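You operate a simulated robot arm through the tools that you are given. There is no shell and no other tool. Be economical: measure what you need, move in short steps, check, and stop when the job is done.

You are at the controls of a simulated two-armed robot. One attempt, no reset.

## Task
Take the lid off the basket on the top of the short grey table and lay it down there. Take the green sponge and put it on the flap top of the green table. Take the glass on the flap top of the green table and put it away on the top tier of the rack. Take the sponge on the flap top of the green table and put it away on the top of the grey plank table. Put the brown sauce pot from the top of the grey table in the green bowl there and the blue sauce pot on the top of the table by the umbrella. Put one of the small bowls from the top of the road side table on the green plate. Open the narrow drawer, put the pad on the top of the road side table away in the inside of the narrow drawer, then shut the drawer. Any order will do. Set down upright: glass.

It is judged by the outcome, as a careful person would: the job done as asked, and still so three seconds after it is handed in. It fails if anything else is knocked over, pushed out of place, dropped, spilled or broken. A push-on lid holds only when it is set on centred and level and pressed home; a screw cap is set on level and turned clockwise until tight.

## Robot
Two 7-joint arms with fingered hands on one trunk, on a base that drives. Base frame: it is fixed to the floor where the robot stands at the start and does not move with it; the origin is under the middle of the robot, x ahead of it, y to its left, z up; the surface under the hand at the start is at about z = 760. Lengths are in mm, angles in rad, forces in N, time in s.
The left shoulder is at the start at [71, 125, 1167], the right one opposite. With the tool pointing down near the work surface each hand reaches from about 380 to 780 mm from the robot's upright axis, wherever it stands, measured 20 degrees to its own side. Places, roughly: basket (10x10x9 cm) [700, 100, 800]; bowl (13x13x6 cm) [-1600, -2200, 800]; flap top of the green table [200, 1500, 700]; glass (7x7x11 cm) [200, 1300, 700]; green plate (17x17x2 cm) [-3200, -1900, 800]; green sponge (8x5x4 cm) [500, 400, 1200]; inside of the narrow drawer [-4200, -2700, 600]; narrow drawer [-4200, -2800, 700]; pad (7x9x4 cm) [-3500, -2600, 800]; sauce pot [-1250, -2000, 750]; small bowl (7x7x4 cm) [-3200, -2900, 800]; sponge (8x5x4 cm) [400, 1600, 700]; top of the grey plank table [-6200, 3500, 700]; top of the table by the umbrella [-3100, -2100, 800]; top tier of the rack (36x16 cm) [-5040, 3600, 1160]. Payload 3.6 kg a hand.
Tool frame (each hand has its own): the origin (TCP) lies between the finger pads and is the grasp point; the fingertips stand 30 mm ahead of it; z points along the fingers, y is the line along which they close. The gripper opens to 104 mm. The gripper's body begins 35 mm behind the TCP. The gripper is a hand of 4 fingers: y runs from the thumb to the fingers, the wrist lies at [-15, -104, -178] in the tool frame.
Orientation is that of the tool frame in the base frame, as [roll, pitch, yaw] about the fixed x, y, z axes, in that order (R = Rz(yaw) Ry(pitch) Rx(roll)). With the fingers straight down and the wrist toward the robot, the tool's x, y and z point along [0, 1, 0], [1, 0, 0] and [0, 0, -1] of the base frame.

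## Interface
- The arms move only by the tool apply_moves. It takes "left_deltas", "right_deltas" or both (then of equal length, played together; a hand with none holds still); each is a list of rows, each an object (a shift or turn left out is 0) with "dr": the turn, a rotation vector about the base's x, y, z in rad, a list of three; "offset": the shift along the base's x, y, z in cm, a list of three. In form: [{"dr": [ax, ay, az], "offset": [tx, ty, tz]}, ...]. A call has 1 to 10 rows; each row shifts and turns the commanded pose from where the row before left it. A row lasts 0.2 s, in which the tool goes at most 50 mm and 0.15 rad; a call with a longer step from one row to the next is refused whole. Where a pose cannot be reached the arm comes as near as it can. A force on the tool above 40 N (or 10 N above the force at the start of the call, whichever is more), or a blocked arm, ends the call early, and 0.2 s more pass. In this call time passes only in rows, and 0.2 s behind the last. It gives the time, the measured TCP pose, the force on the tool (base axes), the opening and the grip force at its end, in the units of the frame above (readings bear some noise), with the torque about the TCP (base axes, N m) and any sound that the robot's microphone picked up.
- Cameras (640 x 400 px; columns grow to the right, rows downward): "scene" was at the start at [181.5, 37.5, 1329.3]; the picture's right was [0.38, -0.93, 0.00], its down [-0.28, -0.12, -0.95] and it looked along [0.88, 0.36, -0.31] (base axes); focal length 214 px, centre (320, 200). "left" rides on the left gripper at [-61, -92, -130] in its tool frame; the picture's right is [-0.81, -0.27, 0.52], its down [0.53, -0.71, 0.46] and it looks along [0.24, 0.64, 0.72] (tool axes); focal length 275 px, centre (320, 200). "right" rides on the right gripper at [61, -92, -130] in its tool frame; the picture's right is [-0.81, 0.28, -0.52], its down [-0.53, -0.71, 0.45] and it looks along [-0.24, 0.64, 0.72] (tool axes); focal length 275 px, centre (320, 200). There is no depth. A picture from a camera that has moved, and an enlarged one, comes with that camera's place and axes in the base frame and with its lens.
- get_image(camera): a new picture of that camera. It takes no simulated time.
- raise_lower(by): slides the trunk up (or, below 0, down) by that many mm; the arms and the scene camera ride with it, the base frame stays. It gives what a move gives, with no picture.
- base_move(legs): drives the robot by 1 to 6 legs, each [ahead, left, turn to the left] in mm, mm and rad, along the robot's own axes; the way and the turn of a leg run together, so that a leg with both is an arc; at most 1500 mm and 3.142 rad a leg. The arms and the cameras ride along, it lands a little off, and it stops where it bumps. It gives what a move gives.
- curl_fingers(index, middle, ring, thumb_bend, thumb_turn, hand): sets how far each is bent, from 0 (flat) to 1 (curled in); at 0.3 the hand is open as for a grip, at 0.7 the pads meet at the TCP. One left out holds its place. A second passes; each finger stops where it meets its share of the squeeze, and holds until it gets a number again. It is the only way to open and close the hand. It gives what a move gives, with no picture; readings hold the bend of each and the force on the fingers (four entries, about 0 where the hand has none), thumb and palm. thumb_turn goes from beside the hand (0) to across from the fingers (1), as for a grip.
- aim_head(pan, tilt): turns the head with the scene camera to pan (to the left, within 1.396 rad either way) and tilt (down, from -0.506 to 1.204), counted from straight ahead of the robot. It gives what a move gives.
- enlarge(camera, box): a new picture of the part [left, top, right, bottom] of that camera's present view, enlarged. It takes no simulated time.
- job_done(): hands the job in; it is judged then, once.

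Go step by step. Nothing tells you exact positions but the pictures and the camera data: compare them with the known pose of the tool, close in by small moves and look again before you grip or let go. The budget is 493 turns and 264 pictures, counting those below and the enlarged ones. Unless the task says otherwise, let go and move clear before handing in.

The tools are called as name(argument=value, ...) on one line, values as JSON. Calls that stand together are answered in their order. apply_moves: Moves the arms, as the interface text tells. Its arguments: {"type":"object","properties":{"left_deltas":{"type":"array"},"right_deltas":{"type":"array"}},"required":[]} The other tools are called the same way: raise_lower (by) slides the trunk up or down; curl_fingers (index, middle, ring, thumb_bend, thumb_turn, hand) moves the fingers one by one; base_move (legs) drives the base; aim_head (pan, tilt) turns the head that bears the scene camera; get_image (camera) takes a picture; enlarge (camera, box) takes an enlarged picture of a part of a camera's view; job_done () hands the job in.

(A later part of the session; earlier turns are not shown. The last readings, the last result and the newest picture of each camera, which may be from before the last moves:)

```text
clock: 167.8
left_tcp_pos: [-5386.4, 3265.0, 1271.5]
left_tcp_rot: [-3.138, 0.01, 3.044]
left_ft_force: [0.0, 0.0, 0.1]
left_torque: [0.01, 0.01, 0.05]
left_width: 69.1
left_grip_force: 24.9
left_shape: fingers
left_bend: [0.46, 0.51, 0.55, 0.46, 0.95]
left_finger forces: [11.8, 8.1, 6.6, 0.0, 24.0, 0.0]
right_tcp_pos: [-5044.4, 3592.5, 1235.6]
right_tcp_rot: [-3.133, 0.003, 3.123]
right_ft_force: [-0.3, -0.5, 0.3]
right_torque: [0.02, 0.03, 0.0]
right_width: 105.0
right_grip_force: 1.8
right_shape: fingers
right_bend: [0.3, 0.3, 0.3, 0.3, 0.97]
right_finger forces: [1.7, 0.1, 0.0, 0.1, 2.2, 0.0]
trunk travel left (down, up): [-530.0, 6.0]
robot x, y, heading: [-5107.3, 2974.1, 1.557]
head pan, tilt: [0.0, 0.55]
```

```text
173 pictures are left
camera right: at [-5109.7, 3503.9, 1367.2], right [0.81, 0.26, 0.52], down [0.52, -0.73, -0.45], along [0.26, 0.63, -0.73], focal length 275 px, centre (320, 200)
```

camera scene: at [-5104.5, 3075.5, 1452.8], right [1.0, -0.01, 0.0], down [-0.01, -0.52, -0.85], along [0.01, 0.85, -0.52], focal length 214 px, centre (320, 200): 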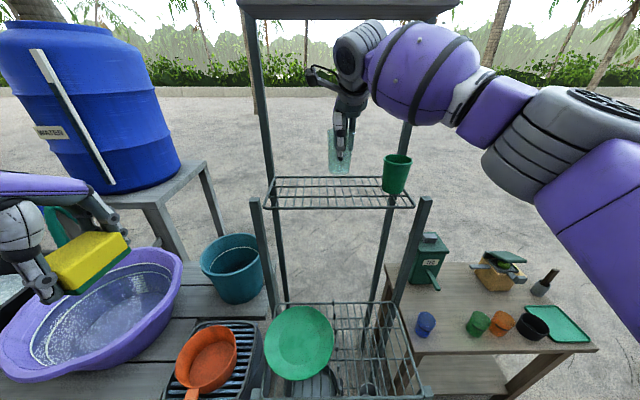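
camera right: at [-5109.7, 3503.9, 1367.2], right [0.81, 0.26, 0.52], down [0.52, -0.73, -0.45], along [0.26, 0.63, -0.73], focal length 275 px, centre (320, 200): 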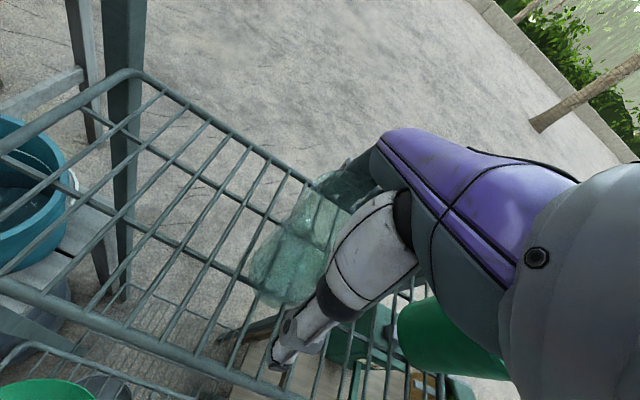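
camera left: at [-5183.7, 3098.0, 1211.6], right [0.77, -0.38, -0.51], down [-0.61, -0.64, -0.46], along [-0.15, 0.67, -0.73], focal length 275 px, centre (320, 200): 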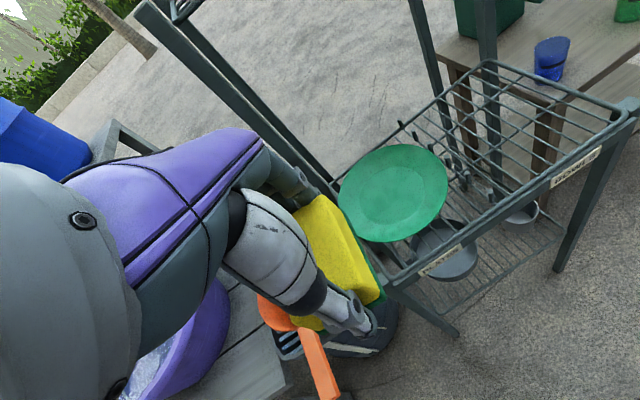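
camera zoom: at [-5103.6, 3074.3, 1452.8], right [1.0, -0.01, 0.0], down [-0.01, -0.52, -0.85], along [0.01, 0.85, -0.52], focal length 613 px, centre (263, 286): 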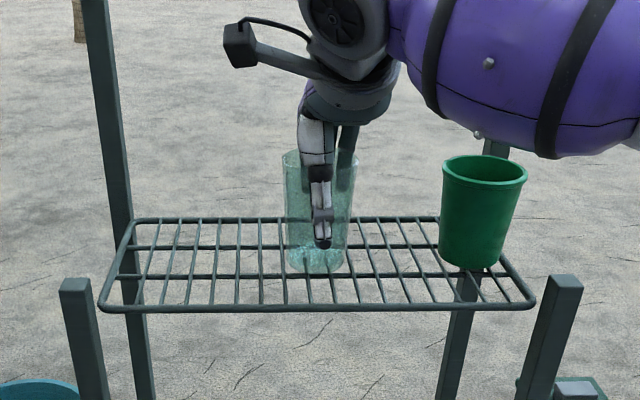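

The glass stands upright. I'll open a bit wider so nothing drags, then rise straight up.

curl_fingers(hand="right", index=0.18, middle=0.2, ring=0.2, thumb_bend=0.18)

apply_moves(right_deltas=[{"offset": [0, 0, 1]}, {"offset": [0, 0, 2]}, {"offset": [0, 0, 3]}, {"offset": [0, 0, 4]}])

get_image(camera="scene")

```text
clock: 168.8
left_tcp_pos: [-5387.1, 3264.4, 1272.1]
left_tcp_rot: [-3.141, 0.011, 3.044]
left_ft_force: [0.0, -0.1, -0.3]
left_torque: [-0.01, 0.0, 0.0]
left_width: 69.2
left_grip_force: 25.4
left_shape: fingers
left_bend: [0.46, 0.51, 0.55, 0.46, 0.95]
left_finger forces: [11.8, 8.0, 6.5, 0.1, 24.1, 0.0]
right_tcp_pos: [-5045.4, 3594.6, 1237.1]
right_tcp_rot: [-3.135, 0.0, 3.121]
right_ft_force: [-0.7, -1.0, -0.4]
right_torque: [0.04, 0.01, 0.01]
right_width: 129.5
right_grip_force: 0.1
right_shape: fingers
right_bend: [0.18, 0.2, 0.2, 0.18, 0.97]
right_finger forces: [0.1, 0.1, 0.0, 0.1, 0.1, 0.1]
trunk travel left (down, up): [-530.0, 6.0]
robot x, y, heading: [-5104.5, 2973.7, 1.562]
head pan, tilt: [0.0, 0.55]
```

```text
clock: 169.8
left_tcp_pos: [-5387.0, 3265.3, 1273.1]
left_tcp_rot: [-3.14, 0.011, 3.042]
left_ft_force: [0.4, -0.1, -0.7]
left_torque: [0.03, 0.01, -0.03]
left_width: 69.1
left_grip_force: 25.0
left_shape: fingers
left_bend: [0.46, 0.51, 0.55, 0.46, 0.95]
left_finger forces: [11.8, 8.1, 6.5, 0.0, 24.0, 0.0]
right_tcp_pos: [-5044.3, 3592.3, 1336.0]
right_tcp_rot: [-3.134, 0.003, 3.123]
right_ft_force: [-0.9, 0.8, -0.7]
right_torque: [-0.05, 0.02, -0.03]
right_width: 129.7
right_grip_force: 0.0
right_shape: fingers
right_bend: [0.18, 0.2, 0.2, 0.18, 0.97]
right_finger forces: [0.1, 0.0, 0.0, 0.0, 0.0, 0.0]
trunk travel left (down, up): [-530.0, 6.0]
robot x, y, heading: [-5102.9, 2975.7, 1.556]
head pan, tilt: [0.0, 0.55]
```

```text
172 pictures are left
camera scene: at [-5104.3, 3073.5, 1453.0], right [1.0, -0.01, 0.0], down [-0.01, -0.52, -0.85], along [0.01, 0.85, -0.52], focal length 214 px, centre (320, 200)
```

scene: 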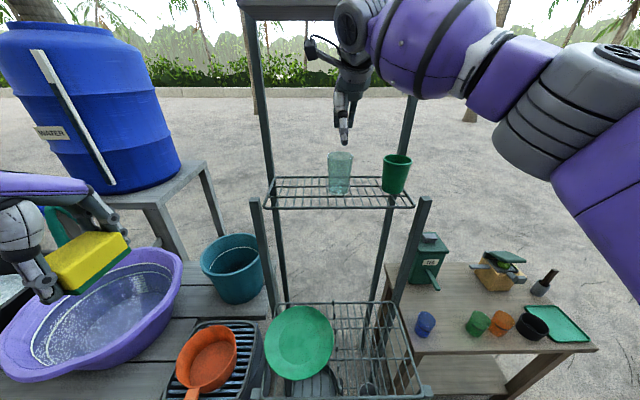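

The glass stands upright beside the cup. I'll withdraw the right hand, back off, and move left to see the plank table.

apply_moves(right_deltas=[{"offset": [0, -4, 0.5]}, {"offset": [0, -4.5, 0]}, {"offset": [0, -4.5, 0]}, {"offset": [0, -4.5, 0]}, {"offset": [0, -4, 0]}])

base_move(legs=[[-350, 0, 0], [0, 850, 0]])

get_image(camera="scene")

```text
clock: 171.0
left_tcp_pos: [-5386.9, 3264.2, 1273.1]
left_tcp_rot: [-3.141, 0.011, 3.043]
left_ft_force: [0.3, -0.4, -0.9]
left_torque: [0.0, -0.02, -0.01]
left_width: 69.0
left_grip_force: 25.4
left_shape: fingers
left_bend: [0.46, 0.51, 0.55, 0.46, 0.95]
left_finger forces: [11.8, 8.1, 6.4, 0.1, 24.1, 0.0]
right_tcp_pos: [-5044.4, 3379.0, 1341.5]
right_tcp_rot: [-3.135, 0.0, 3.123]
right_ft_force: [0.2, -0.2, 0.2]
right_torque: [0.01, -0.02, -0.02]
right_width: 129.8
right_grip_force: 0.0
right_shape: fingers
right_bend: [0.18, 0.2, 0.2, 0.18, 0.97]
right_finger forces: [0.0, 0.1, 0.0, 0.0, 0.0, 0.0]
trunk travel left (down, up): [-530.0, 6.0]
robot x, y, heading: [-5104.6, 2971.7, 1.558]
head pan, tilt: [0.0, 0.55]
```

```text
clock: 180.7
left_tcp_pos: [-6235.3, 2927.9, 1272.5]
left_tcp_rot: [-3.139, 0.011, 3.041]
left_ft_force: [0.1, 0.5, 0.0]
left_torque: [0.0, -0.01, 0.03]
left_width: 69.2
left_grip_force: 24.4
left_shape: fingers
left_bend: [0.46, 0.51, 0.55, 0.46, 0.95]
left_finger forces: [11.9, 8.1, 6.5, 0.0, 23.9, 0.0]
right_tcp_pos: [-5894.2, 3041.3, 1340.8]
right_tcp_rot: [-3.134, 0.0, 3.119]
right_ft_force: [-0.1, 1.0, 1.3]
right_torque: [0.01, 0.01, -0.01]
right_width: 130.0
right_grip_force: 0.0
right_shape: fingers
right_bend: [0.18, 0.2, 0.2, 0.18, 0.97]
right_finger forces: [0.0, 0.1, 0.1, 0.1, 0.0, 0.1]
trunk travel left (down, up): [-530.0, 6.0]
robot x, y, heading: [-5957.5, 2634.0, 1.549]
head pan, tilt: [0.0, 0.55]
```

```text
171 pictures are left
camera scene: at [-5953.7, 2736.5, 1452.9], right [1.0, -0.02, 0.0], down [-0.01, -0.52, -0.85], along [0.01, 0.85, -0.52], focal length 214 px, centre (320, 200)
```

scene: 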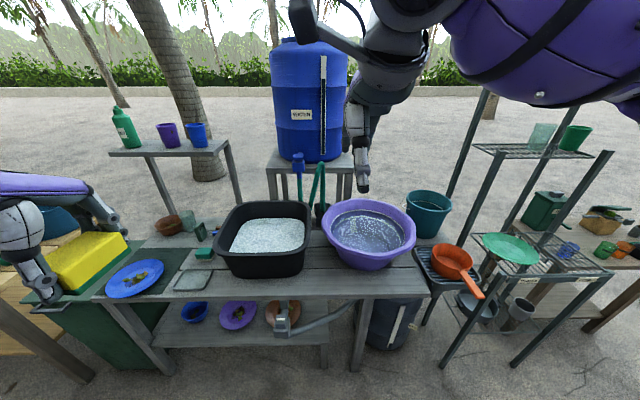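

This is the grey plank table with the tubs on it. I'll zoom in to find a free spot.

enlarge(camera="scene", box=[80, 190, 300, 330])

enlarge(camera="scene", box=[270, 190, 470, 330])

```text
2.86 times, centred on (190, 260) of scene
camera zoom: at [-5953.7, 2736.5, 1452.9], right [1.0, -0.02, 0.0], down [-0.01, -0.52, -0.85], along [0.01, 0.85, -0.52], focal length 613 px, centre (691, 29)
```

zoom: 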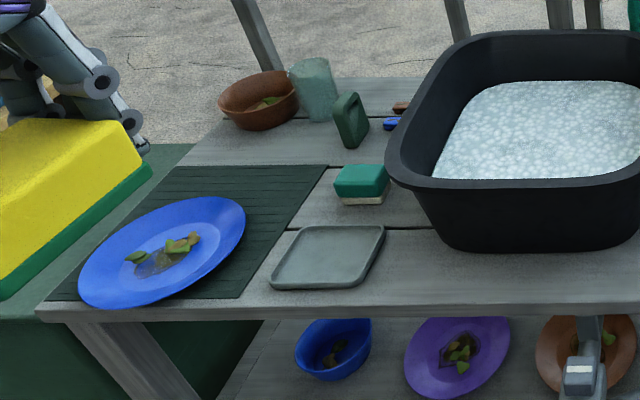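

```text
2.86 times, centred on (370, 260) of scene
camera zoom: at [-5953.7, 2736.5, 1452.9], right [1.0, -0.02, 0.0], down [-0.01, -0.52, -0.85], along [0.01, 0.85, -0.52], focal length 613 px, centre (177, 29)
```

zoom: 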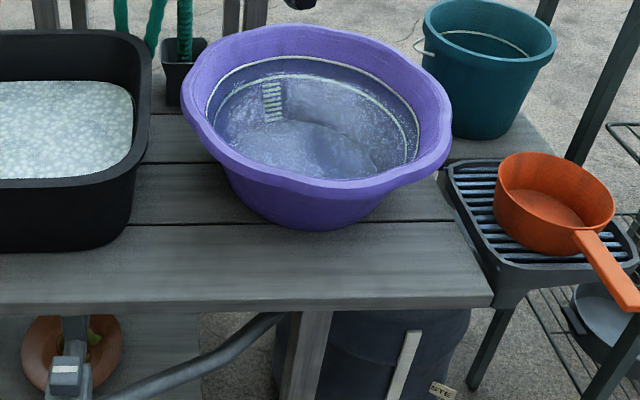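

There's a free strip of bare plank at the front right end of the table, near (-5610, 3305). I'll move over so the left hand can put the sponge there.

base_move(legs=[[60, -476, 0.02]])

apply_moves(left_deltas=[{"offset": [1.5, 3.2, -2]}, {"offset": [1.5, 3.2, -2]}, {"offset": [1.5, 3.2, -2]}, {"offset": [1.5, 3.2, -2]}, {"offset": [1.5, 3.2, -2]}, {"offset": [1.5, 3.2, -2]}, {"offset": [1.5, 3.2, -2]}, {"offset": [1.5, 3.2, -2]}, {"offset": [1.5, 3.2, -2]}, {"offset": [1, 2.5, -2]}])

raise_lower(by=-200)

get_image(camera="scene")

get_image(camera="left")

```text
clock: 185.3
left_tcp_pos: [-5770.5, 2980.2, 1272.8]
left_tcp_rot: [-3.14, 0.011, 3.064]
left_ft_force: [0.1, 0.2, -0.7]
left_torque: [0.0, 0.02, 0.0]
left_width: 69.4
left_grip_force: 25.4
left_shape: fingers
left_bend: [0.46, 0.51, 0.55, 0.46, 0.95]
left_finger forces: [11.7, 8.1, 6.4, 0.0, 24.0, 0.0]
right_tcp_pos: [-5431.5, 3101.4, 1342.0]
right_tcp_rot: [-3.133, 0.0, 3.141]
right_ft_force: [1.0, 0.8, 0.3]
right_torque: [-0.01, 0.01, -0.02]
right_width: 129.6
right_grip_force: 0.0
right_shape: fingers
right_bend: [0.18, 0.2, 0.2, 0.18, 0.97]
right_finger forces: [0.0, 0.1, 0.0, 0.0, 0.0, 0.1]
trunk travel left (down, up): [-530.0, 6.0]
robot x, y, heading: [-5483.5, 2691.7, 1.575]
head pan, tilt: [0.0, 0.55]
```

```text
clock: 187.5
left_tcp_pos: [-5635.5, 3281.9, 1078.3]
left_tcp_rot: [-3.141, 0.01, 3.063]
left_ft_force: [-0.1, 0.2, -0.3]
left_torque: [-0.02, 0.0, -0.01]
left_width: 68.8
left_grip_force: 25.6
left_shape: fingers
left_bend: [0.46, 0.51, 0.55, 0.46, 0.95]
left_finger forces: [11.7, 8.1, 7.3, 0.1, 23.9, 0.0]
left hand out of reach, approached as far as the arm can: row 10
right_tcp_pos: [-5431.4, 3100.7, 1342.4]
right_tcp_rot: [-3.134, 0.0, -3.141]
right_ft_force: [0.0, 0.3, 0.4]
right_torque: [0.0, -0.02, -0.02]
right_width: 129.6
right_grip_force: 0.1
right_shape: fingers
right_bend: [0.18, 0.2, 0.2, 0.18, 0.97]
right_finger forces: [0.0, 0.0, 0.1, 0.0, 0.0, 0.0]
trunk travel left (down, up): [-530.0, 6.0]
robot x, y, heading: [-5476.8, 2691.9, 1.573]
head pan, tilt: [0.0, 0.55]
```

```text
clock: 189.2
left_tcp_pos: [-5632.1, 3285.6, 919.9]
left_tcp_rot: [3.122, 0.017, 3.059]
left_ft_force: [0.2, -6.1, 21.3]
left_torque: [0.41, 0.18, 0.05]
left_width: 69.8
left_grip_force: 31.8
left_shape: fingers
left_bend: [0.48, 0.51, 0.55, 0.46, 0.94]
left_finger forces: [9.5, 16.8, 8.8, 0.1, 28.7, 0.0]
right_tcp_pos: [-5430.2, 3100.5, 1171.8]
right_tcp_rot: [-3.128, 0.0, 3.141]
right_ft_force: [0.0, 0.5, -0.6]
right_torque: [-0.01, 0.02, 0.0]
right_width: 129.9
right_grip_force: 0.0
right_shape: fingers
right_bend: [0.18, 0.2, 0.2, 0.18, 0.97]
right_finger forces: [0.0, 0.1, 0.0, 0.0, 0.0, 0.0]
trunk travel left (down, up): [-363.0, 174.0]
robot x, y, heading: [-5479.1, 2694.3, 1.576]
head pan, tilt: [0.0, 0.55]
stopped: the force on the tool passed its limit at 50 N (the readings are from after the stop); the commanded pose is now the measured one
```

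```text
168 pictures are left
camera scene: at [-5484.4, 2887.8, 1268.8], right [1.0, 0.01, 0.0], down [0.0, -0.52, -0.85], along [-0.01, 0.85, -0.52], focal length 214 px, centre (320, 200)
```

scene: 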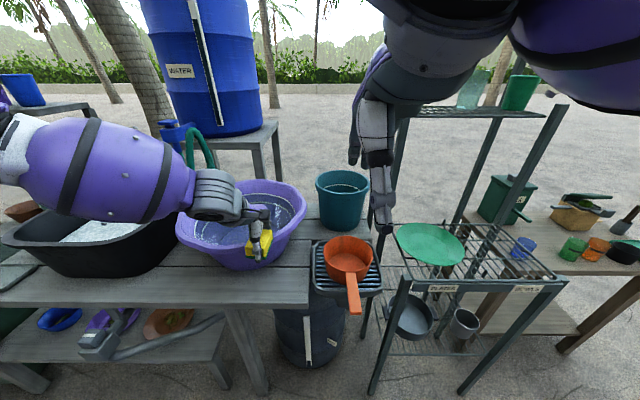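

```text
167 pictures are left
camera left: at [-5579.7, 3187.3, 1048.6], right [0.79, -0.33, -0.51], down [-0.58, -0.66, -0.48], along [-0.18, 0.68, -0.72], focal length 275 px, centre (320, 200)
```

left: 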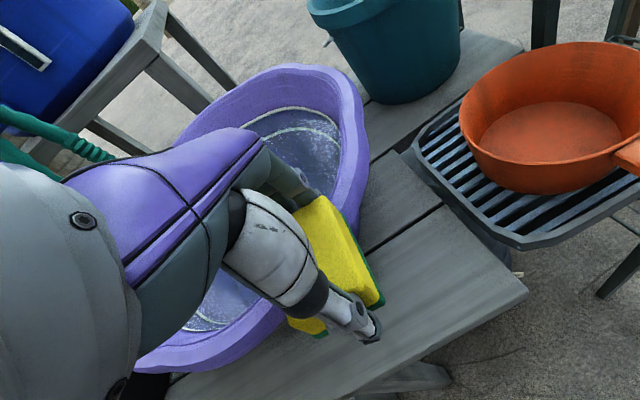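

The sponge landed on the tub's rim, which is higher and nearer than I'd estimated. I'll raise straight off it and re-measure.

raise_lower(by=60)

apply_moves(left_deltas=[{"offset": [0, -2, 2]}, {"offset": [0, -3, 2]}, {"offset": [0, -3, 2]}])

get_image(camera="scene")

get_image(camera="left")

```text
clock: 190.2
left_tcp_pos: [-5632.4, 3284.4, 975.8]
left_tcp_rot: [3.132, 0.015, 3.061]
left_ft_force: [0.2, 0.6, -0.4]
left_torque: [0.02, 0.03, 0.01]
left_width: 69.6
left_grip_force: 26.0
left_shape: fingers
left_bend: [0.47, 0.52, 0.55, 0.46, 0.94]
left_finger forces: [12.0, 8.0, 7.9, 0.0, 24.3, 0.0]
right_tcp_pos: [-5432.2, 3102.5, 1232.3]
right_tcp_rot: [-3.126, 0.002, -3.141]
right_ft_force: [0.4, 0.3, 0.0]
right_torque: [-0.04, 0.02, 0.02]
right_width: 129.8
right_grip_force: 0.1
right_shape: fingers
right_bend: [0.18, 0.2, 0.2, 0.18, 0.97]
right_finger forces: [0.1, 0.0, 0.0, 0.0, 0.0, 0.0]
trunk travel left (down, up): [-423.0, 114.0]
robot x, y, heading: [-5482.7, 2691.8, 1.575]
head pan, tilt: [0.0, 0.55]
```

```text
clock: 191.0
left_tcp_pos: [-5633.4, 3204.3, 1036.8]
left_tcp_rot: [3.131, 0.015, 3.061]
left_ft_force: [-1.0, -0.2, 0.9]
left_torque: [0.01, 0.0, 0.01]
left_width: 69.3
left_grip_force: 26.4
left_shape: fingers
left_bend: [0.48, 0.52, 0.55, 0.46, 0.94]
left_finger forces: [12.1, 8.0, 8.0, 0.0, 24.3, 0.0]
right_tcp_pos: [-5431.8, 3100.1, 1233.1]
right_tcp_rot: [-3.129, 0.001, 3.141]
right_ft_force: [0.4, 0.3, 0.0]
right_torque: [0.0, 0.0, 0.0]
right_width: 129.9
right_grip_force: 0.0
right_shape: fingers
right_bend: [0.18, 0.2, 0.2, 0.18, 0.97]
right_finger forces: [0.0, 0.0, 0.0, 0.0, 0.0, 0.1]
trunk travel left (down, up): [-423.0, 114.0]
robot x, y, heading: [-5481.9, 2692.3, 1.576]
head pan, tilt: [0.0, 0.55]
```

```text
166 pictures are left
camera scene: at [-5484.3, 2871.4, 1332.2], right [1.0, 0.01, 0.0], down [0.0, -0.52, -0.85], along [0.0, 0.85, -0.52], focal length 214 px, centre (320, 200)
```

scene: 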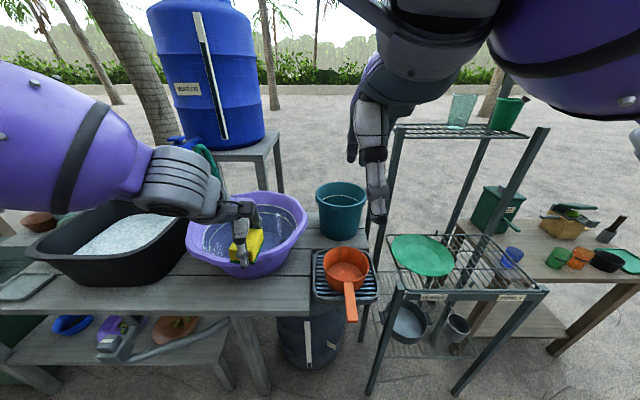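

```text
165 pictures are left
camera left: at [-5581.1, 3107.5, 1166.7], right [0.79, -0.33, -0.51], down [-0.58, -0.66, -0.47], along [-0.18, 0.67, -0.72], focal length 275 px, centre (320, 200)
```

left: 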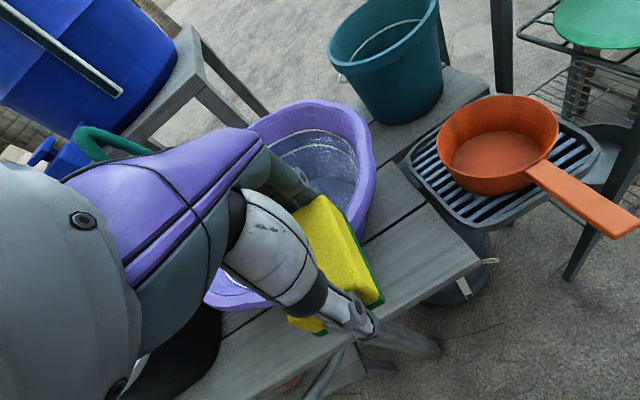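

The tub rim circle is about (-5704, 3435), r 180, z≈870, and the table's front-right corner is near (-5517, 3248). Turned about 45° the sponge fits in that corner, so I'll shift and turn the base, then rotate the hand.

base_move(legs=[[-10, 180, 0], [0, 0, -0.4]])

apply_moves(left_deltas=[{"offset": [0.9, 1.2, 0], "dr": [0, 0, -0.1]}, {"offset": [0.9, 1.2, 0], "dr": [0, 0, -0.1]}, {"offset": [0.9, 1.2, 0], "dr": [0, 0, -0.1]}, {"offset": [0.9, 1.2, 0], "dr": [0, 0, -0.1]}])

get_image(camera="left")

get_image(camera="scene")

```text
clock: 194.4
left_tcp_pos: [-5604.0, 3212.5, 1036.8]
left_tcp_rot: [3.131, 0.012, 2.666]
left_ft_force: [0.5, 0.9, 0.1]
left_torque: [0.0, 0.0, -0.03]
left_width: 69.1
left_grip_force: 25.9
left_shape: fingers
left_bend: [0.48, 0.52, 0.55, 0.46, 0.94]
left_finger forces: [12.0, 8.0, 7.9, 0.0, 24.2, 0.0]
right_tcp_pos: [-5457.6, 3038.1, 1232.7]
right_tcp_rot: [-3.126, 0.0, 2.744]
right_ft_force: [0.4, 0.5, 0.3]
right_torque: [-0.03, 0.02, -0.02]
right_width: 130.0
right_grip_force: 0.0
right_shape: fingers
right_bend: [0.18, 0.2, 0.2, 0.18, 0.97]
right_finger forces: [0.0, 0.0, 0.1, 0.1, 0.0, 0.1]
trunk travel left (down, up): [-423.0, 114.0]
robot x, y, heading: [-5663.4, 2680.9, 1.183]
head pan, tilt: [0.0, 0.55]
```

```text
clock: 195.4
left_tcp_pos: [-5567.2, 3260.9, 1037.7]
left_tcp_rot: [3.13, 0.016, 2.265]
left_ft_force: [-0.6, 0.4, 0.1]
left_torque: [-0.01, 0.01, 0.01]
left_width: 69.3
left_grip_force: 26.0
left_shape: fingers
left_bend: [0.47, 0.52, 0.55, 0.46, 0.94]
left_finger forces: [12.1, 7.9, 7.9, 0.0, 24.0, 0.1]
right_tcp_pos: [-5456.1, 3038.7, 1231.8]
right_tcp_rot: [-3.126, 0.002, 2.747]
right_ft_force: [-0.3, -0.7, -0.4]
right_torque: [-0.02, 0.02, -0.01]
right_width: 129.4
right_grip_force: 0.1
right_shape: fingers
right_bend: [0.18, 0.2, 0.2, 0.18, 0.97]
right_finger forces: [0.0, 0.1, 0.1, 0.0, 0.0, 0.1]
trunk travel left (down, up): [-423.0, 114.0]
robot x, y, heading: [-5668.0, 2681.8, 1.181]
head pan, tilt: [0.0, 0.55]
```

```text
164 pictures are left
camera left: at [-5600.5, 3155.6, 1166.6], right [0.32, -0.8, -0.51], down [-0.88, -0.05, -0.47], along [0.35, 0.6, -0.72], focal length 275 px, centre (320, 200)
```

left: 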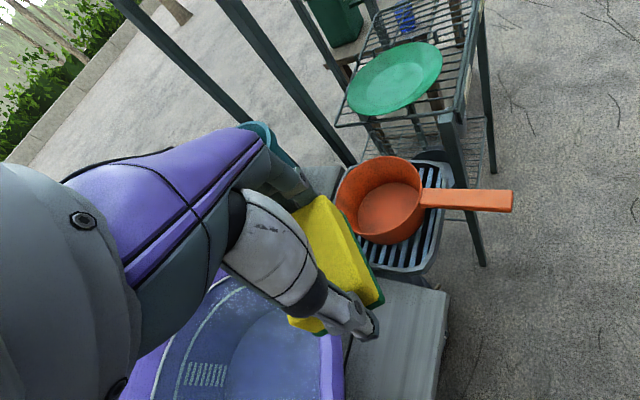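

```text
163 pictures are left
camera scene: at [-5595.5, 2848.0, 1331.9], right [0.92, -0.38, 0.0], down [-0.2, -0.48, -0.85], along [0.32, 0.79, -0.52], focal length 214 px, centre (320, 200)
```

scene: 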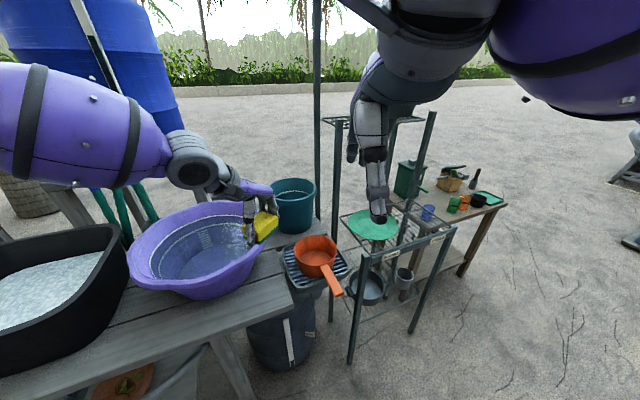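

The table corner is confirmed at (-5515, 3244), and the free patch is centred near (-5565, 3288). I'll turn back slightly, shift there, and descend in stages.

apply_moves(left_deltas=[{"offset": [0.1, 1.3, 0], "dr": [0, 0, 0.12]}, {"offset": [0.1, 1.4, 0], "dr": [0, 0, 0.12]}])

raise_lower(by=-130)

get_image(camera="left")

```text
clock: 196.0
left_tcp_pos: [-5565.9, 3287.3, 1038.2]
left_tcp_rot: [3.131, 0.014, 2.505]
left_ft_force: [-0.4, -0.2, -0.3]
left_torque: [0.0, 0.02, 0.0]
left_width: 69.4
left_grip_force: 26.1
left_shape: fingers
left_bend: [0.47, 0.52, 0.55, 0.46, 0.94]
left_finger forces: [12.1, 7.8, 7.9, 0.1, 24.2, 0.1]
right_tcp_pos: [-5458.1, 3038.5, 1231.9]
right_tcp_rot: [-3.127, -0.002, 2.744]
right_ft_force: [-0.2, -0.2, 0.4]
right_torque: [0.0, 0.0, 0.02]
right_width: 129.6
right_grip_force: 0.0
right_shape: fingers
right_bend: [0.18, 0.2, 0.2, 0.18, 0.97]
right_finger forces: [0.0, 0.0, 0.0, 0.0, 0.1, 0.0]
trunk travel left (down, up): [-423.0, 114.0]
robot x, y, heading: [-5662.1, 2678.6, 1.18]
head pan, tilt: [0.0, 0.55]
```

```text
clock: 197.6
left_tcp_pos: [-5566.2, 3287.6, 907.2]
left_tcp_rot: [3.129, 0.015, 2.503]
left_ft_force: [0.3, -0.8, -0.7]
left_torque: [0.01, 0.01, 0.02]
left_width: 69.3
left_grip_force: 26.0
left_shape: fingers
left_bend: [0.47, 0.52, 0.55, 0.46, 0.94]
left_finger forces: [12.2, 7.8, 7.8, 0.0, 24.0, 0.0]
right_tcp_pos: [-5458.6, 3038.7, 1102.4]
right_tcp_rot: [-3.127, 0.001, 2.746]
right_ft_force: [0.3, -0.4, -0.4]
right_torque: [-0.05, -0.02, 0.02]
right_width: 129.5
right_grip_force: 0.1
right_shape: fingers
right_bend: [0.18, 0.2, 0.2, 0.18, 0.97]
right_finger forces: [0.0, 0.0, 0.0, 0.1, 0.1, 0.0]
trunk travel left (down, up): [-293.0, 244.0]
robot x, y, heading: [-5663.1, 2679.3, 1.179]
head pan, tilt: [0.0, 0.55]
```

```text
162 pictures are left
camera left: at [-5572.6, 3177.7, 1036.8], right [0.5, -0.7, -0.51], down [-0.84, -0.26, -0.47], along [0.2, 0.66, -0.72], focal length 275 px, centre (320, 200)
```

left: 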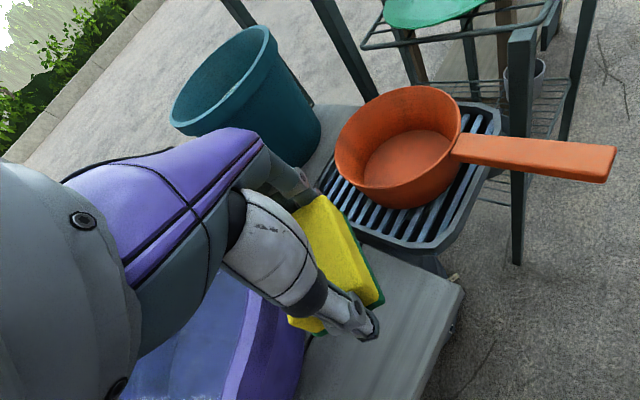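

The hand clears the tub and pan. I'll lower further.

raise_lower(by=-110)

get_image(camera="left")

get_image(camera="scene")

```text
clock: 199.0
left_tcp_pos: [-5565.3, 3287.2, 797.0]
left_tcp_rot: [3.128, 0.014, 2.504]
left_ft_force: [-0.2, -0.9, 0.8]
left_torque: [0.0, 0.0, -0.02]
left_width: 69.3
left_grip_force: 25.7
left_shape: fingers
left_bend: [0.47, 0.52, 0.55, 0.46, 0.94]
left_finger forces: [12.1, 7.8, 7.8, 0.1, 23.9, 0.0]
right_tcp_pos: [-5456.7, 3039.6, 990.6]
right_tcp_rot: [-3.114, -0.005, 2.732]
right_ft_force: [-1.1, -0.4, 0.1]
right_torque: [0.05, -0.02, 0.02]
right_width: 130.1
right_grip_force: 0.0
right_shape: fingers
right_bend: [0.18, 0.2, 0.2, 0.18, 0.97]
right_finger forces: [0.0, 0.0, 0.0, 0.0, 0.0, 0.1]
trunk travel left (down, up): [-183.0, 354.0]
robot x, y, heading: [-5660.4, 2679.9, 1.173]
head pan, tilt: [0.0, 0.55]
```

```text
161 pictures are left
camera left: at [-5572.7, 3177.6, 926.7], right [0.5, -0.7, -0.51], down [-0.84, -0.26, -0.47], along [0.2, 0.66, -0.72], focal length 275 px, centre (320, 200)
```

left: 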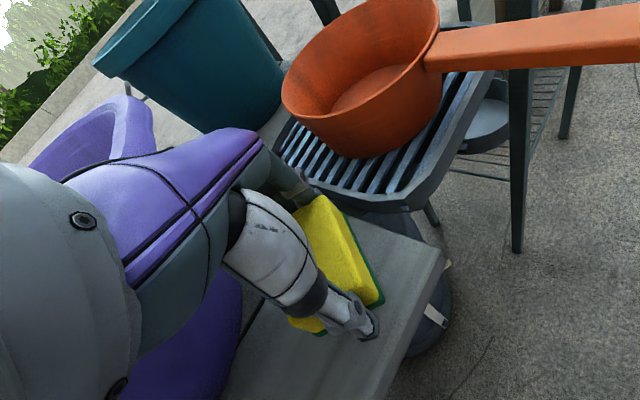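

```text
160 pictures are left
camera scene: at [-5567.7, 2906.9, 1096.0], right [0.91, -0.41, 0.0], down [-0.18, -0.39, -0.9], along [0.37, 0.82, -0.43], focal length 214 px, centre (320, 200)
```

scene: 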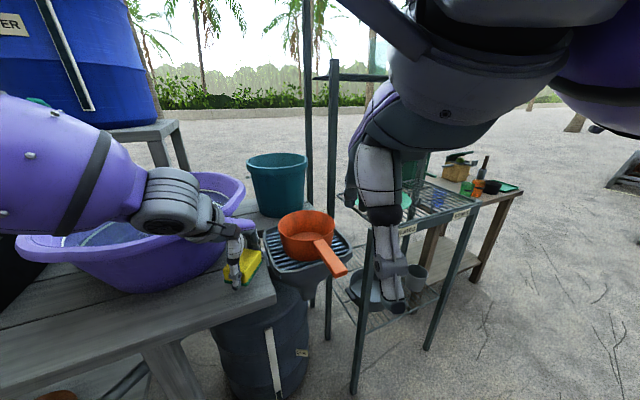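

The sponge is over the free corner. I'll go down the last 50 mm slowly.

apply_moves(left_deltas=[{"offset": [0, 0, -1.5]}, {"offset": [0, 0, -1]}, {"offset": [0, 0, -0.5]}, {"offset": [0, 0, -0.4]}, {"offset": [0, 0, -0.4]}, {"offset": [0, 0, -0.3]}, {"offset": [0, 0, -0.3]}, {"offset": [0, 0, -0.3]}], right_deltas=[{"offset": [1.5, 2, 0]}, {"offset": [1.5, 2, 0]}, {}, {}, {}, {}, {}, {}])

get_image(camera="left")

```text
clock: 200.8
left_tcp_pos: [-5565.7, 3287.9, 754.6]
left_tcp_rot: [3.119, 0.015, 2.505]
left_ft_force: [-6.7, -1.5, 33.3]
left_torque: [0.81, -0.35, 0.0]
left_width: 69.7
left_grip_force: 33.5
left_shape: fingers
left_bend: [0.48, 0.51, 0.55, 0.46, 0.95]
left_finger forces: [10.0, 17.2, 9.6, 0.1, 29.6, 0.1]
right_tcp_pos: [-5427.6, 3075.8, 993.3]
right_tcp_rot: [-3.13, 0.0, 2.745]
right_ft_force: [-0.4, -0.4, 0.0]
right_torque: [0.01, 0.0, 0.0]
right_width: 129.7
right_grip_force: 0.2
right_shape: fingers
right_bend: [0.18, 0.2, 0.2, 0.18, 0.97]
right_finger forces: [0.1, 0.0, 0.0, 0.0, 0.0, 0.0]
trunk travel left (down, up): [-183.0, 354.0]
robot x, y, heading: [-5662.6, 2679.1, 1.18]
head pan, tilt: [0.0, 0.55]
```

```text
159 pictures are left
camera left: at [-5573.0, 3176.8, 883.3], right [0.5, -0.7, -0.51], down [-0.84, -0.25, -0.48], along [0.2, 0.67, -0.71], focal length 275 px, centre (320, 200)
```

left: 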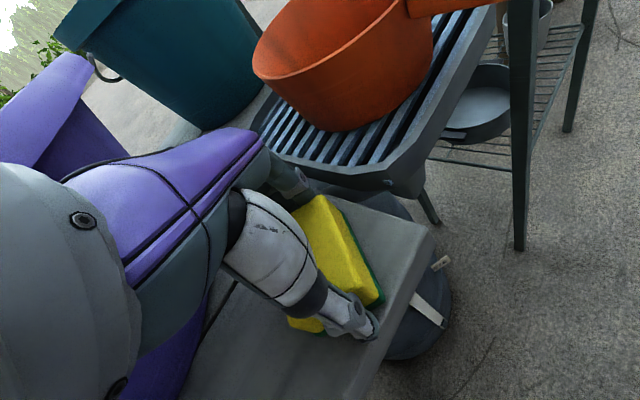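

It's down on the planks. I'll ease up, release and lift away.

apply_moves(left_deltas=[{"offset": [0, 0, 0.5]}])

curl_fingers(hand="left", index=0.33, middle=0.33, ring=0.33, thumb_bend=0.3)

apply_moves(left_deltas=[{"offset": [0, 0, 2]}, {"offset": [0, 0, 4]}, {"offset": [0, 0, 4.5]}, {"offset": [0, 0, 4.5]}, {"offset": [0, 0, 4.5]}])

get_image(camera="left")

```text
clock: 201.2
left_tcp_pos: [-5565.6, 3288.0, 755.7]
left_tcp_rot: [3.13, 0.014, 2.505]
left_ft_force: [-0.1, 2.3, 18.9]
left_torque: [0.55, -0.4, -0.07]
left_width: 69.6
left_grip_force: 29.7
left_shape: fingers
left_bend: [0.47, 0.51, 0.55, 0.46, 0.95]
left_finger forces: [11.8, 13.2, 9.6, 0.0, 24.4, 0.0]
right_tcp_pos: [-5426.1, 3078.0, 991.7]
right_tcp_rot: [-3.128, 0.0, 2.746]
right_ft_force: [-0.3, 0.3, -0.5]
right_torque: [-0.02, 0.01, -0.02]
right_width: 129.9
right_grip_force: 0.0
right_shape: fingers
right_bend: [0.18, 0.2, 0.2, 0.18, 0.97]
right_finger forces: [0.1, 0.0, 0.0, 0.0, 0.0, 0.0]
trunk travel left (down, up): [-183.0, 354.0]
robot x, y, heading: [-5662.2, 2682.5, 1.183]
head pan, tilt: [0.0, 0.55]
```

```text
clock: 202.2
left_tcp_pos: [-5566.3, 3287.3, 754.2]
left_tcp_rot: [3.132, 0.014, 2.506]
left_ft_force: [-0.8, -0.7, 0.9]
left_torque: [-0.02, 0.01, 0.0]
left_width: 99.2
left_grip_force: 0.0
left_shape: fingers
left_bend: [0.33, 0.33, 0.33, 0.3, 0.97]
left_finger forces: [0.1, 0.0, 0.1, 0.0, 0.0, 0.0]
right_tcp_pos: [-5425.1, 3079.0, 990.6]
right_tcp_rot: [-3.128, 0.0, 2.748]
right_ft_force: [0.6, -0.2, -1.2]
right_torque: [0.01, -0.01, 0.0]
right_width: 129.7
right_grip_force: 0.0
right_shape: fingers
right_bend: [0.18, 0.2, 0.2, 0.18, 0.97]
right_finger forces: [0.0, 0.0, 0.0, 0.1, 0.1, 0.0]
trunk travel left (down, up): [-183.0, 354.0]
robot x, y, heading: [-5662.4, 2683.7, 1.177]
head pan, tilt: [0.0, 0.55]
```

```text
clock: 203.4
left_tcp_pos: [-5567.3, 3287.7, 952.8]
left_tcp_rot: [3.132, 0.014, 2.503]
left_ft_force: [0.4, 0.0, 0.8]
left_torque: [0.02, 0.0, 0.02]
left_width: 99.2
left_grip_force: 0.0
left_shape: fingers
left_bend: [0.33, 0.33, 0.33, 0.3, 0.97]
left_finger forces: [0.0, 0.1, 0.0, 0.1, 0.0, 0.0]
right_tcp_pos: [-5426.2, 3078.3, 990.6]
right_tcp_rot: [-3.128, 0.0, 2.746]
right_ft_force: [0.7, 0.4, -0.5]
right_torque: [0.01, 0.0, -0.01]
right_width: 129.9
right_grip_force: 0.1
right_shape: fingers
right_bend: [0.18, 0.2, 0.2, 0.18, 0.97]
right_finger forces: [0.1, 0.1, 0.0, 0.0, 0.1, 0.0]
trunk travel left (down, up): [-183.0, 354.0]
robot x, y, heading: [-5664.6, 2680.1, 1.181]
head pan, tilt: [0.0, 0.55]
```

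```text
158 pictures are left
camera left: at [-5573.9, 3177.4, 1082.2], right [0.5, -0.7, -0.51], down [-0.84, -0.26, -0.47], along [0.2, 0.66, -0.72], focal length 275 px, centre (320, 200)
```

left: 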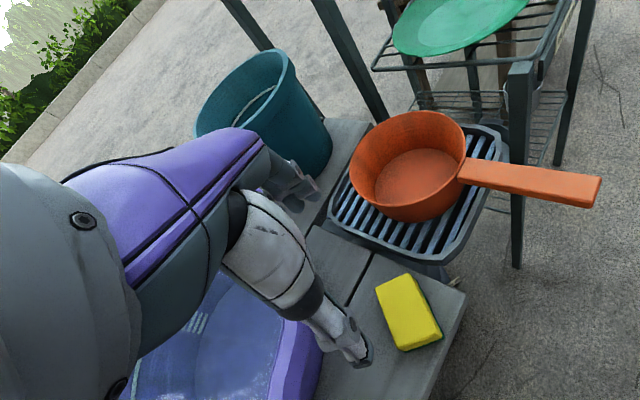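

The yellow sponge is on the table. I'll back away, raise the trunk, tuck the hands in, and turn to look toward the road-side tables.

base_move(legs=[[-600, 0, 0]])

raise_lower(by=183)

base_move(legs=[[0, 0, -2.4]])

aim_head(pan=0.0, tilt=0.15)

get_image(camera="scene")

```text
clock: 206.8
left_tcp_pos: [-5799.6, 2730.3, 952.9]
left_tcp_rot: [3.129, 0.014, 2.513]
left_ft_force: [0.6, 0.3, -0.6]
left_torque: [-0.02, 0.05, -0.02]
left_width: 99.3
left_grip_force: 0.0
left_shape: fingers
left_bend: [0.33, 0.33, 0.33, 0.3, 0.97]
left_finger forces: [0.1, 0.0, 0.1, 0.1, 0.1, 0.1]
right_tcp_pos: [-5657.0, 2521.9, 991.5]
right_tcp_rot: [-3.127, 0.0, 2.754]
right_ft_force: [0.9, -0.2, 0.0]
right_torque: [0.0, -0.02, 0.02]
right_width: 129.7
right_grip_force: 0.1
right_shape: fingers
right_bend: [0.18, 0.2, 0.2, 0.18, 0.97]
right_finger forces: [0.1, 0.0, 0.0, 0.0, 0.1, 0.0]
trunk travel left (down, up): [-183.0, 354.0]
robot x, y, heading: [-5890.4, 2120.7, 1.193]
head pan, tilt: [0.0, 0.55]
```

```text
clock: 208.8
left_tcp_pos: [-5799.1, 2732.2, 1135.3]
left_tcp_rot: [3.132, 0.014, 2.514]
left_ft_force: [0.1, -1.0, 0.2]
left_torque: [-0.02, -0.02, 0.01]
left_width: 99.5
left_grip_force: 0.0
left_shape: fingers
left_bend: [0.33, 0.33, 0.33, 0.3, 0.97]
left_finger forces: [0.0, 0.0, 0.0, 0.0, 0.0, 0.0]
right_tcp_pos: [-5655.9, 2522.8, 1173.6]
right_tcp_rot: [-3.125, 0.001, 2.754]
right_ft_force: [-0.5, 1.4, -0.6]
right_torque: [-0.01, 0.01, -0.01]
right_width: 129.6
right_grip_force: 0.0
right_shape: fingers
right_bend: [0.18, 0.2, 0.2, 0.18, 0.97]
right_finger forces: [0.1, 0.0, 0.0, 0.0, 0.1, 0.0]
trunk travel left (down, up): [-366.0, 171.0]
robot x, y, heading: [-5885.1, 2123.1, 1.187]
head pan, tilt: [0.0, 0.55]
```

```text
clock: 214.9
left_tcp_pos: [-5548.7, 1614.5, 1135.7]
left_tcp_rot: [3.131, 0.014, 0.11]
left_ft_force: [-0.6, -0.6, -0.7]
left_torque: [0.02, 0.01, 0.06]
left_width: 99.3
left_grip_force: 0.1
left_shape: fingers
left_bend: [0.33, 0.33, 0.33, 0.3, 0.97]
left_finger forces: [0.0, 0.0, 0.1, 0.0, 0.0, 0.1]
right_tcp_pos: [-5793.7, 1671.9, 1173.4]
right_tcp_rot: [-3.128, 0.001, 0.351]
right_ft_force: [0.2, -0.5, 0.4]
right_torque: [0.02, 0.0, 0.01]
right_width: 129.5
right_grip_force: 0.1
right_shape: fingers
right_bend: [0.18, 0.2, 0.2, 0.18, 0.97]
right_finger forces: [0.0, 0.0, 0.0, 0.0, 0.1, 0.0]
trunk travel left (down, up): [-366.0, 171.0]
robot x, y, heading: [-5888.5, 2124.8, -1.213]
head pan, tilt: [0.0, 0.55]
```

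```text
clock: 215.8
left_tcp_pos: [-5548.9, 1613.9, 1135.5]
left_tcp_rot: [3.132, 0.014, 0.11]
left_ft_force: [-0.2, 0.0, -0.2]
left_torque: [0.0, 0.02, 0.01]
left_width: 99.3
left_grip_force: 0.0
left_shape: fingers
left_bend: [0.33, 0.33, 0.33, 0.3, 0.97]
left_finger forces: [0.1, 0.0, 0.0, 0.1, 0.0, 0.0]
right_tcp_pos: [-5793.3, 1671.4, 1174.1]
right_tcp_rot: [-3.128, 0.0, 0.352]
right_ft_force: [-0.3, 0.1, 0.1]
right_torque: [-0.04, 0.0, 0.04]
right_width: 129.5
right_grip_force: 0.0
right_shape: fingers
right_bend: [0.18, 0.2, 0.2, 0.18, 0.97]
right_finger forces: [0.0, 0.0, 0.0, 0.1, 0.0, 0.0]
trunk travel left (down, up): [-366.0, 171.0]
robot x, y, heading: [-5888.1, 2129.4, -1.211]
head pan, tilt: [0.0, 0.15]
```

```text
157 pictures are left
camera scene: at [-5821.1, 1941.3, 1309.0], right [-0.94, -0.35, 0.0], down [-0.05, 0.14, -0.99], along [0.34, -0.93, -0.15], focal length 214 px, centre (320, 200)
```

scene: 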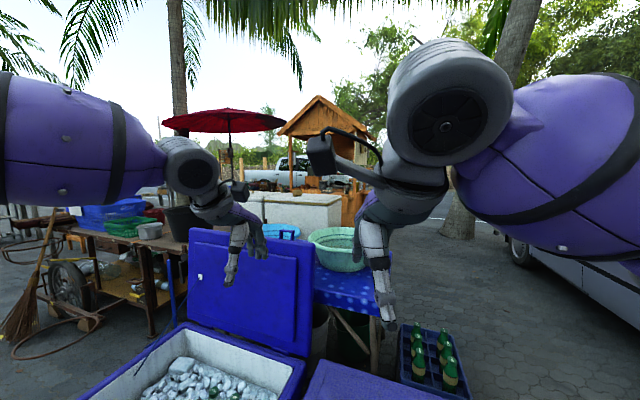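

The coolers block this side, so I'll go back east the way I came and then south through the open paving.

base_move(legs=[[0, 0, 1.211], [1300, 40, 0], [1300, 40, 0], [1290, -520, 0], [850, -250, 0]])

base_move(legs=[[0, 0, -1.8]])

get_image(camera="scene")

```text
clock: 242.2
left_tcp_pos: [-571.2, 1520.6, 1136.2]
left_tcp_rot: [3.132, 0.014, 1.297]
left_ft_force: [-0.4, 0.2, -0.2]
left_torque: [0.04, -0.01, 0.0]
left_width: 99.3
left_grip_force: 0.1
left_shape: fingers
left_bend: [0.33, 0.33, 0.33, 0.3, 0.97]
left_finger forces: [0.1, 0.0, 0.0, 0.0, 0.0, 0.0]
right_tcp_pos: [-716.5, 1313.4, 1173.3]
right_tcp_rot: [-3.128, 0.0, 1.539]
right_ft_force: [0.6, -0.4, 0.0]
right_torque: [0.01, 0.0, 0.05]
right_width: 129.8
right_grip_force: 0.0
right_shape: fingers
right_bend: [0.18, 0.2, 0.2, 0.18, 0.97]
right_finger forces: [0.1, 0.0, 0.0, 0.1, 0.0, 0.0]
trunk travel left (down, up): [-366.0, 171.0]
robot x, y, heading: [-1172.7, 1393.3, -0.029]
head pan, tilt: [0.0, 0.15]
```

```text
clock: 247.0
left_tcp_pos: [-1195.5, 781.4, 1135.5]
left_tcp_rot: [3.131, 0.013, -0.519]
left_ft_force: [0.4, -0.2, -0.1]
left_torque: [-0.02, 0.01, -0.04]
left_width: 99.1
left_grip_force: 0.0
left_shape: fingers
left_bend: [0.33, 0.33, 0.33, 0.3, 0.97]
left_finger forces: [0.0, 0.1, 0.0, 0.1, 0.0, 0.0]
right_tcp_pos: [-1360.7, 971.9, 1174.5]
right_tcp_rot: [-3.128, 0.0, -0.278]
right_ft_force: [-0.7, 0.0, 0.3]
right_torque: [0.03, 0.03, -0.01]
right_width: 129.7
right_grip_force: 0.0
right_shape: fingers
right_bend: [0.18, 0.2, 0.2, 0.18, 0.97]
right_finger forces: [0.0, 0.0, 0.0, 0.0, 0.0, 0.1]
trunk travel left (down, up): [-366.0, 171.0]
robot x, y, heading: [-1169.4, 1395.9, -1.842]
head pan, tilt: [0.0, 0.15]
```

```text
156 pictures are left
camera scene: at [-1225.2, 1206.6, 1309.1], right [-0.96, 0.27, 0.0], down [0.04, 0.14, -0.99], along [-0.27, -0.95, -0.15], focal length 214 px, centre (320, 200)
```

scene: 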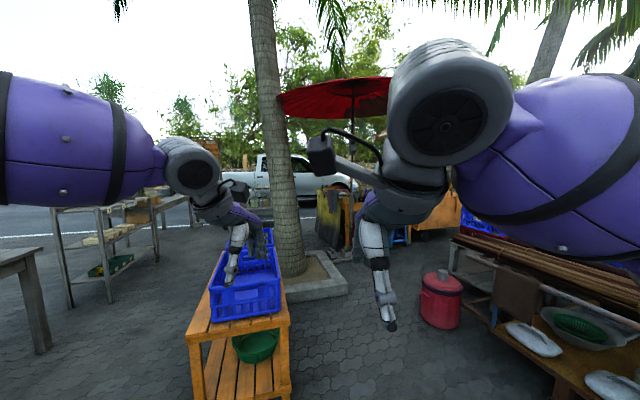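

The palm tree stands ahead. A wooden crate stand is close in front and the long grey table is to the left. I'll go down the corridor at x≈-420 between them.

base_move(legs=[[-109, 748, 0], [0, 0, 0.27], [1400, 0, 0]])

get_image(camera="scene")

```text
clock: 261.3
left_tcp_pos: [-272.3, -672.3, 1135.2]
left_tcp_rot: [3.132, 0.015, -0.237]
left_ft_force: [0.3, 0.5, -0.7]
left_torque: [0.03, 0.0, -0.03]
left_width: 99.0
left_grip_force: 0.0
left_shape: fingers
left_bend: [0.33, 0.33, 0.33, 0.3, 0.97]
left_finger forces: [0.1, 0.0, 0.0, 0.1, 0.0, 0.1]
right_tcp_pos: [-483.7, -534.1, 1173.7]
right_tcp_rot: [-3.129, -0.002, 0.006]
right_ft_force: [-0.7, -0.2, 0.6]
right_torque: [-0.01, 0.02, 0.03]
right_width: 129.8
right_grip_force: 0.0
right_shape: fingers
right_bend: [0.18, 0.2, 0.2, 0.18, 0.97]
right_finger forces: [0.0, 0.0, 0.1, 0.1, 0.0, 0.0]
trunk travel left (down, up): [-366.0, 171.0]
robot x, y, heading: [-421.4, -72.6, -1.563]
head pan, tilt: [0.0, 0.15]
```

```text
155 pictures are left
camera scene: at [-417.7, -271.3, 1309.1], right [-1.0, -0.01, 0.0], down [0.0, 0.15, -0.99], along [0.01, -0.99, -0.15], focal length 214 px, centre (320, 200)
```

scene: 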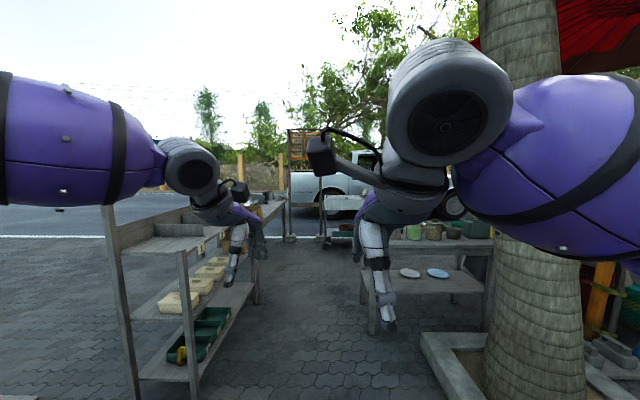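

The grey table with the pots is ahead right, around x -790 to -1540, y<-1640. I'll move nearer and look down at it.

base_move(legs=[[700, 150, 0]])

aim_head(pan=-0.5, tilt=0.4)

get_image(camera="scene")

```text
clock: 265.2
left_tcp_pos: [-112.4, -1378.5, 1136.1]
left_tcp_rot: [3.13, 0.014, -0.235]
left_ft_force: [0.1, -0.5, -0.5]
left_torque: [0.01, 0.03, 0.01]
left_width: 99.4
left_grip_force: 0.1
left_shape: fingers
left_bend: [0.33, 0.33, 0.33, 0.3, 0.97]
left_finger forces: [0.0, 0.1, 0.0, 0.0, 0.0, 0.1]
right_tcp_pos: [-324.6, -1240.7, 1173.7]
right_tcp_rot: [-3.127, -0.001, 0.006]
right_ft_force: [0.2, 0.0, 0.5]
right_torque: [0.01, 0.01, 0.0]
right_width: 129.8
right_grip_force: 0.0
right_shape: fingers
right_bend: [0.18, 0.2, 0.2, 0.18, 0.97]
right_finger forces: [0.0, 0.0, 0.1, 0.0, 0.1, 0.1]
trunk travel left (down, up): [-366.0, 171.0]
robot x, y, heading: [-262.8, -782.5, -1.557]
head pan, tilt: [0.0, 0.15]
```

```text
clock: 266.2
left_tcp_pos: [-112.6, -1377.6, 1135.3]
left_tcp_rot: [3.13, 0.015, -0.234]
left_ft_force: [-0.3, 1.4, 0.0]
left_torque: [-0.03, 0.02, 0.0]
left_width: 99.1
left_grip_force: 0.0
left_shape: fingers
left_bend: [0.33, 0.33, 0.33, 0.3, 0.97]
left_finger forces: [0.1, 0.0, 0.0, 0.0, 0.0, 0.1]
right_tcp_pos: [-323.6, -1240.9, 1174.3]
right_tcp_rot: [-3.128, 0.0, 0.006]
right_ft_force: [-0.6, 0.2, -0.1]
right_torque: [-0.01, 0.01, -0.03]
right_width: 130.0
right_grip_force: 0.0
right_shape: fingers
right_bend: [0.18, 0.2, 0.2, 0.18, 0.97]
right_finger forces: [0.1, 0.1, 0.0, 0.1, 0.0, 0.0]
trunk travel left (down, up): [-366.0, 171.0]
robot x, y, heading: [-262.2, -784.3, -1.553]
head pan, tilt: [-0.499, 0.4]
```

```text
154 pictures are left
camera scene: at [-304.0, -966.3, 1285.8], right [-0.88, 0.47, 0.0], down [0.18, 0.34, -0.92], along [-0.43, -0.81, -0.39], focal length 214 px, centre (320, 200)
```

scene: 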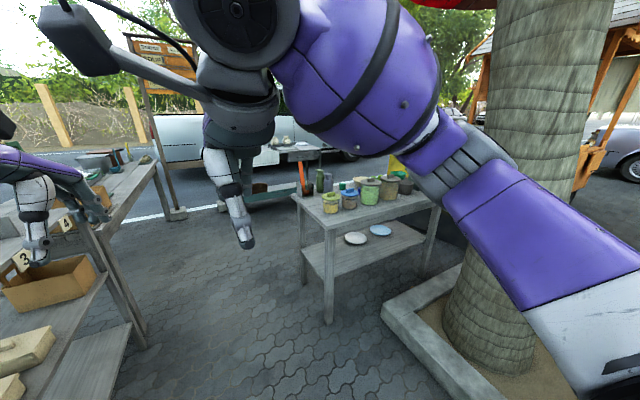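

enlarge(camera="scene", box=[270, 140, 460, 270])

```text
3.08 times, centred on (365, 205) of scene
camera zoom: at [-304.0, -966.3, 1285.8], right [-0.88, 0.47, 0.0], down [0.18, 0.34, -0.92], along [-0.43, -0.81, -0.39], focal length 660 px, centre (182, 185)
```

zoom: 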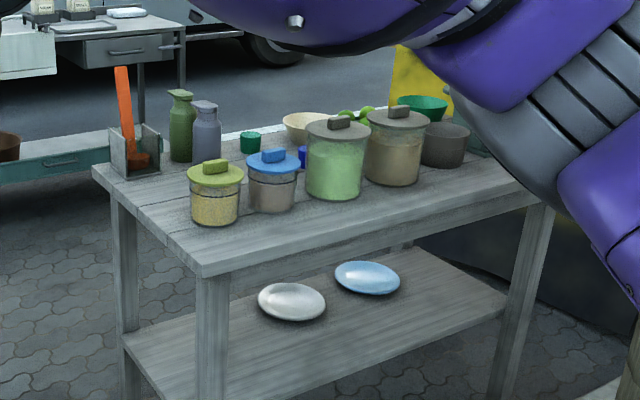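

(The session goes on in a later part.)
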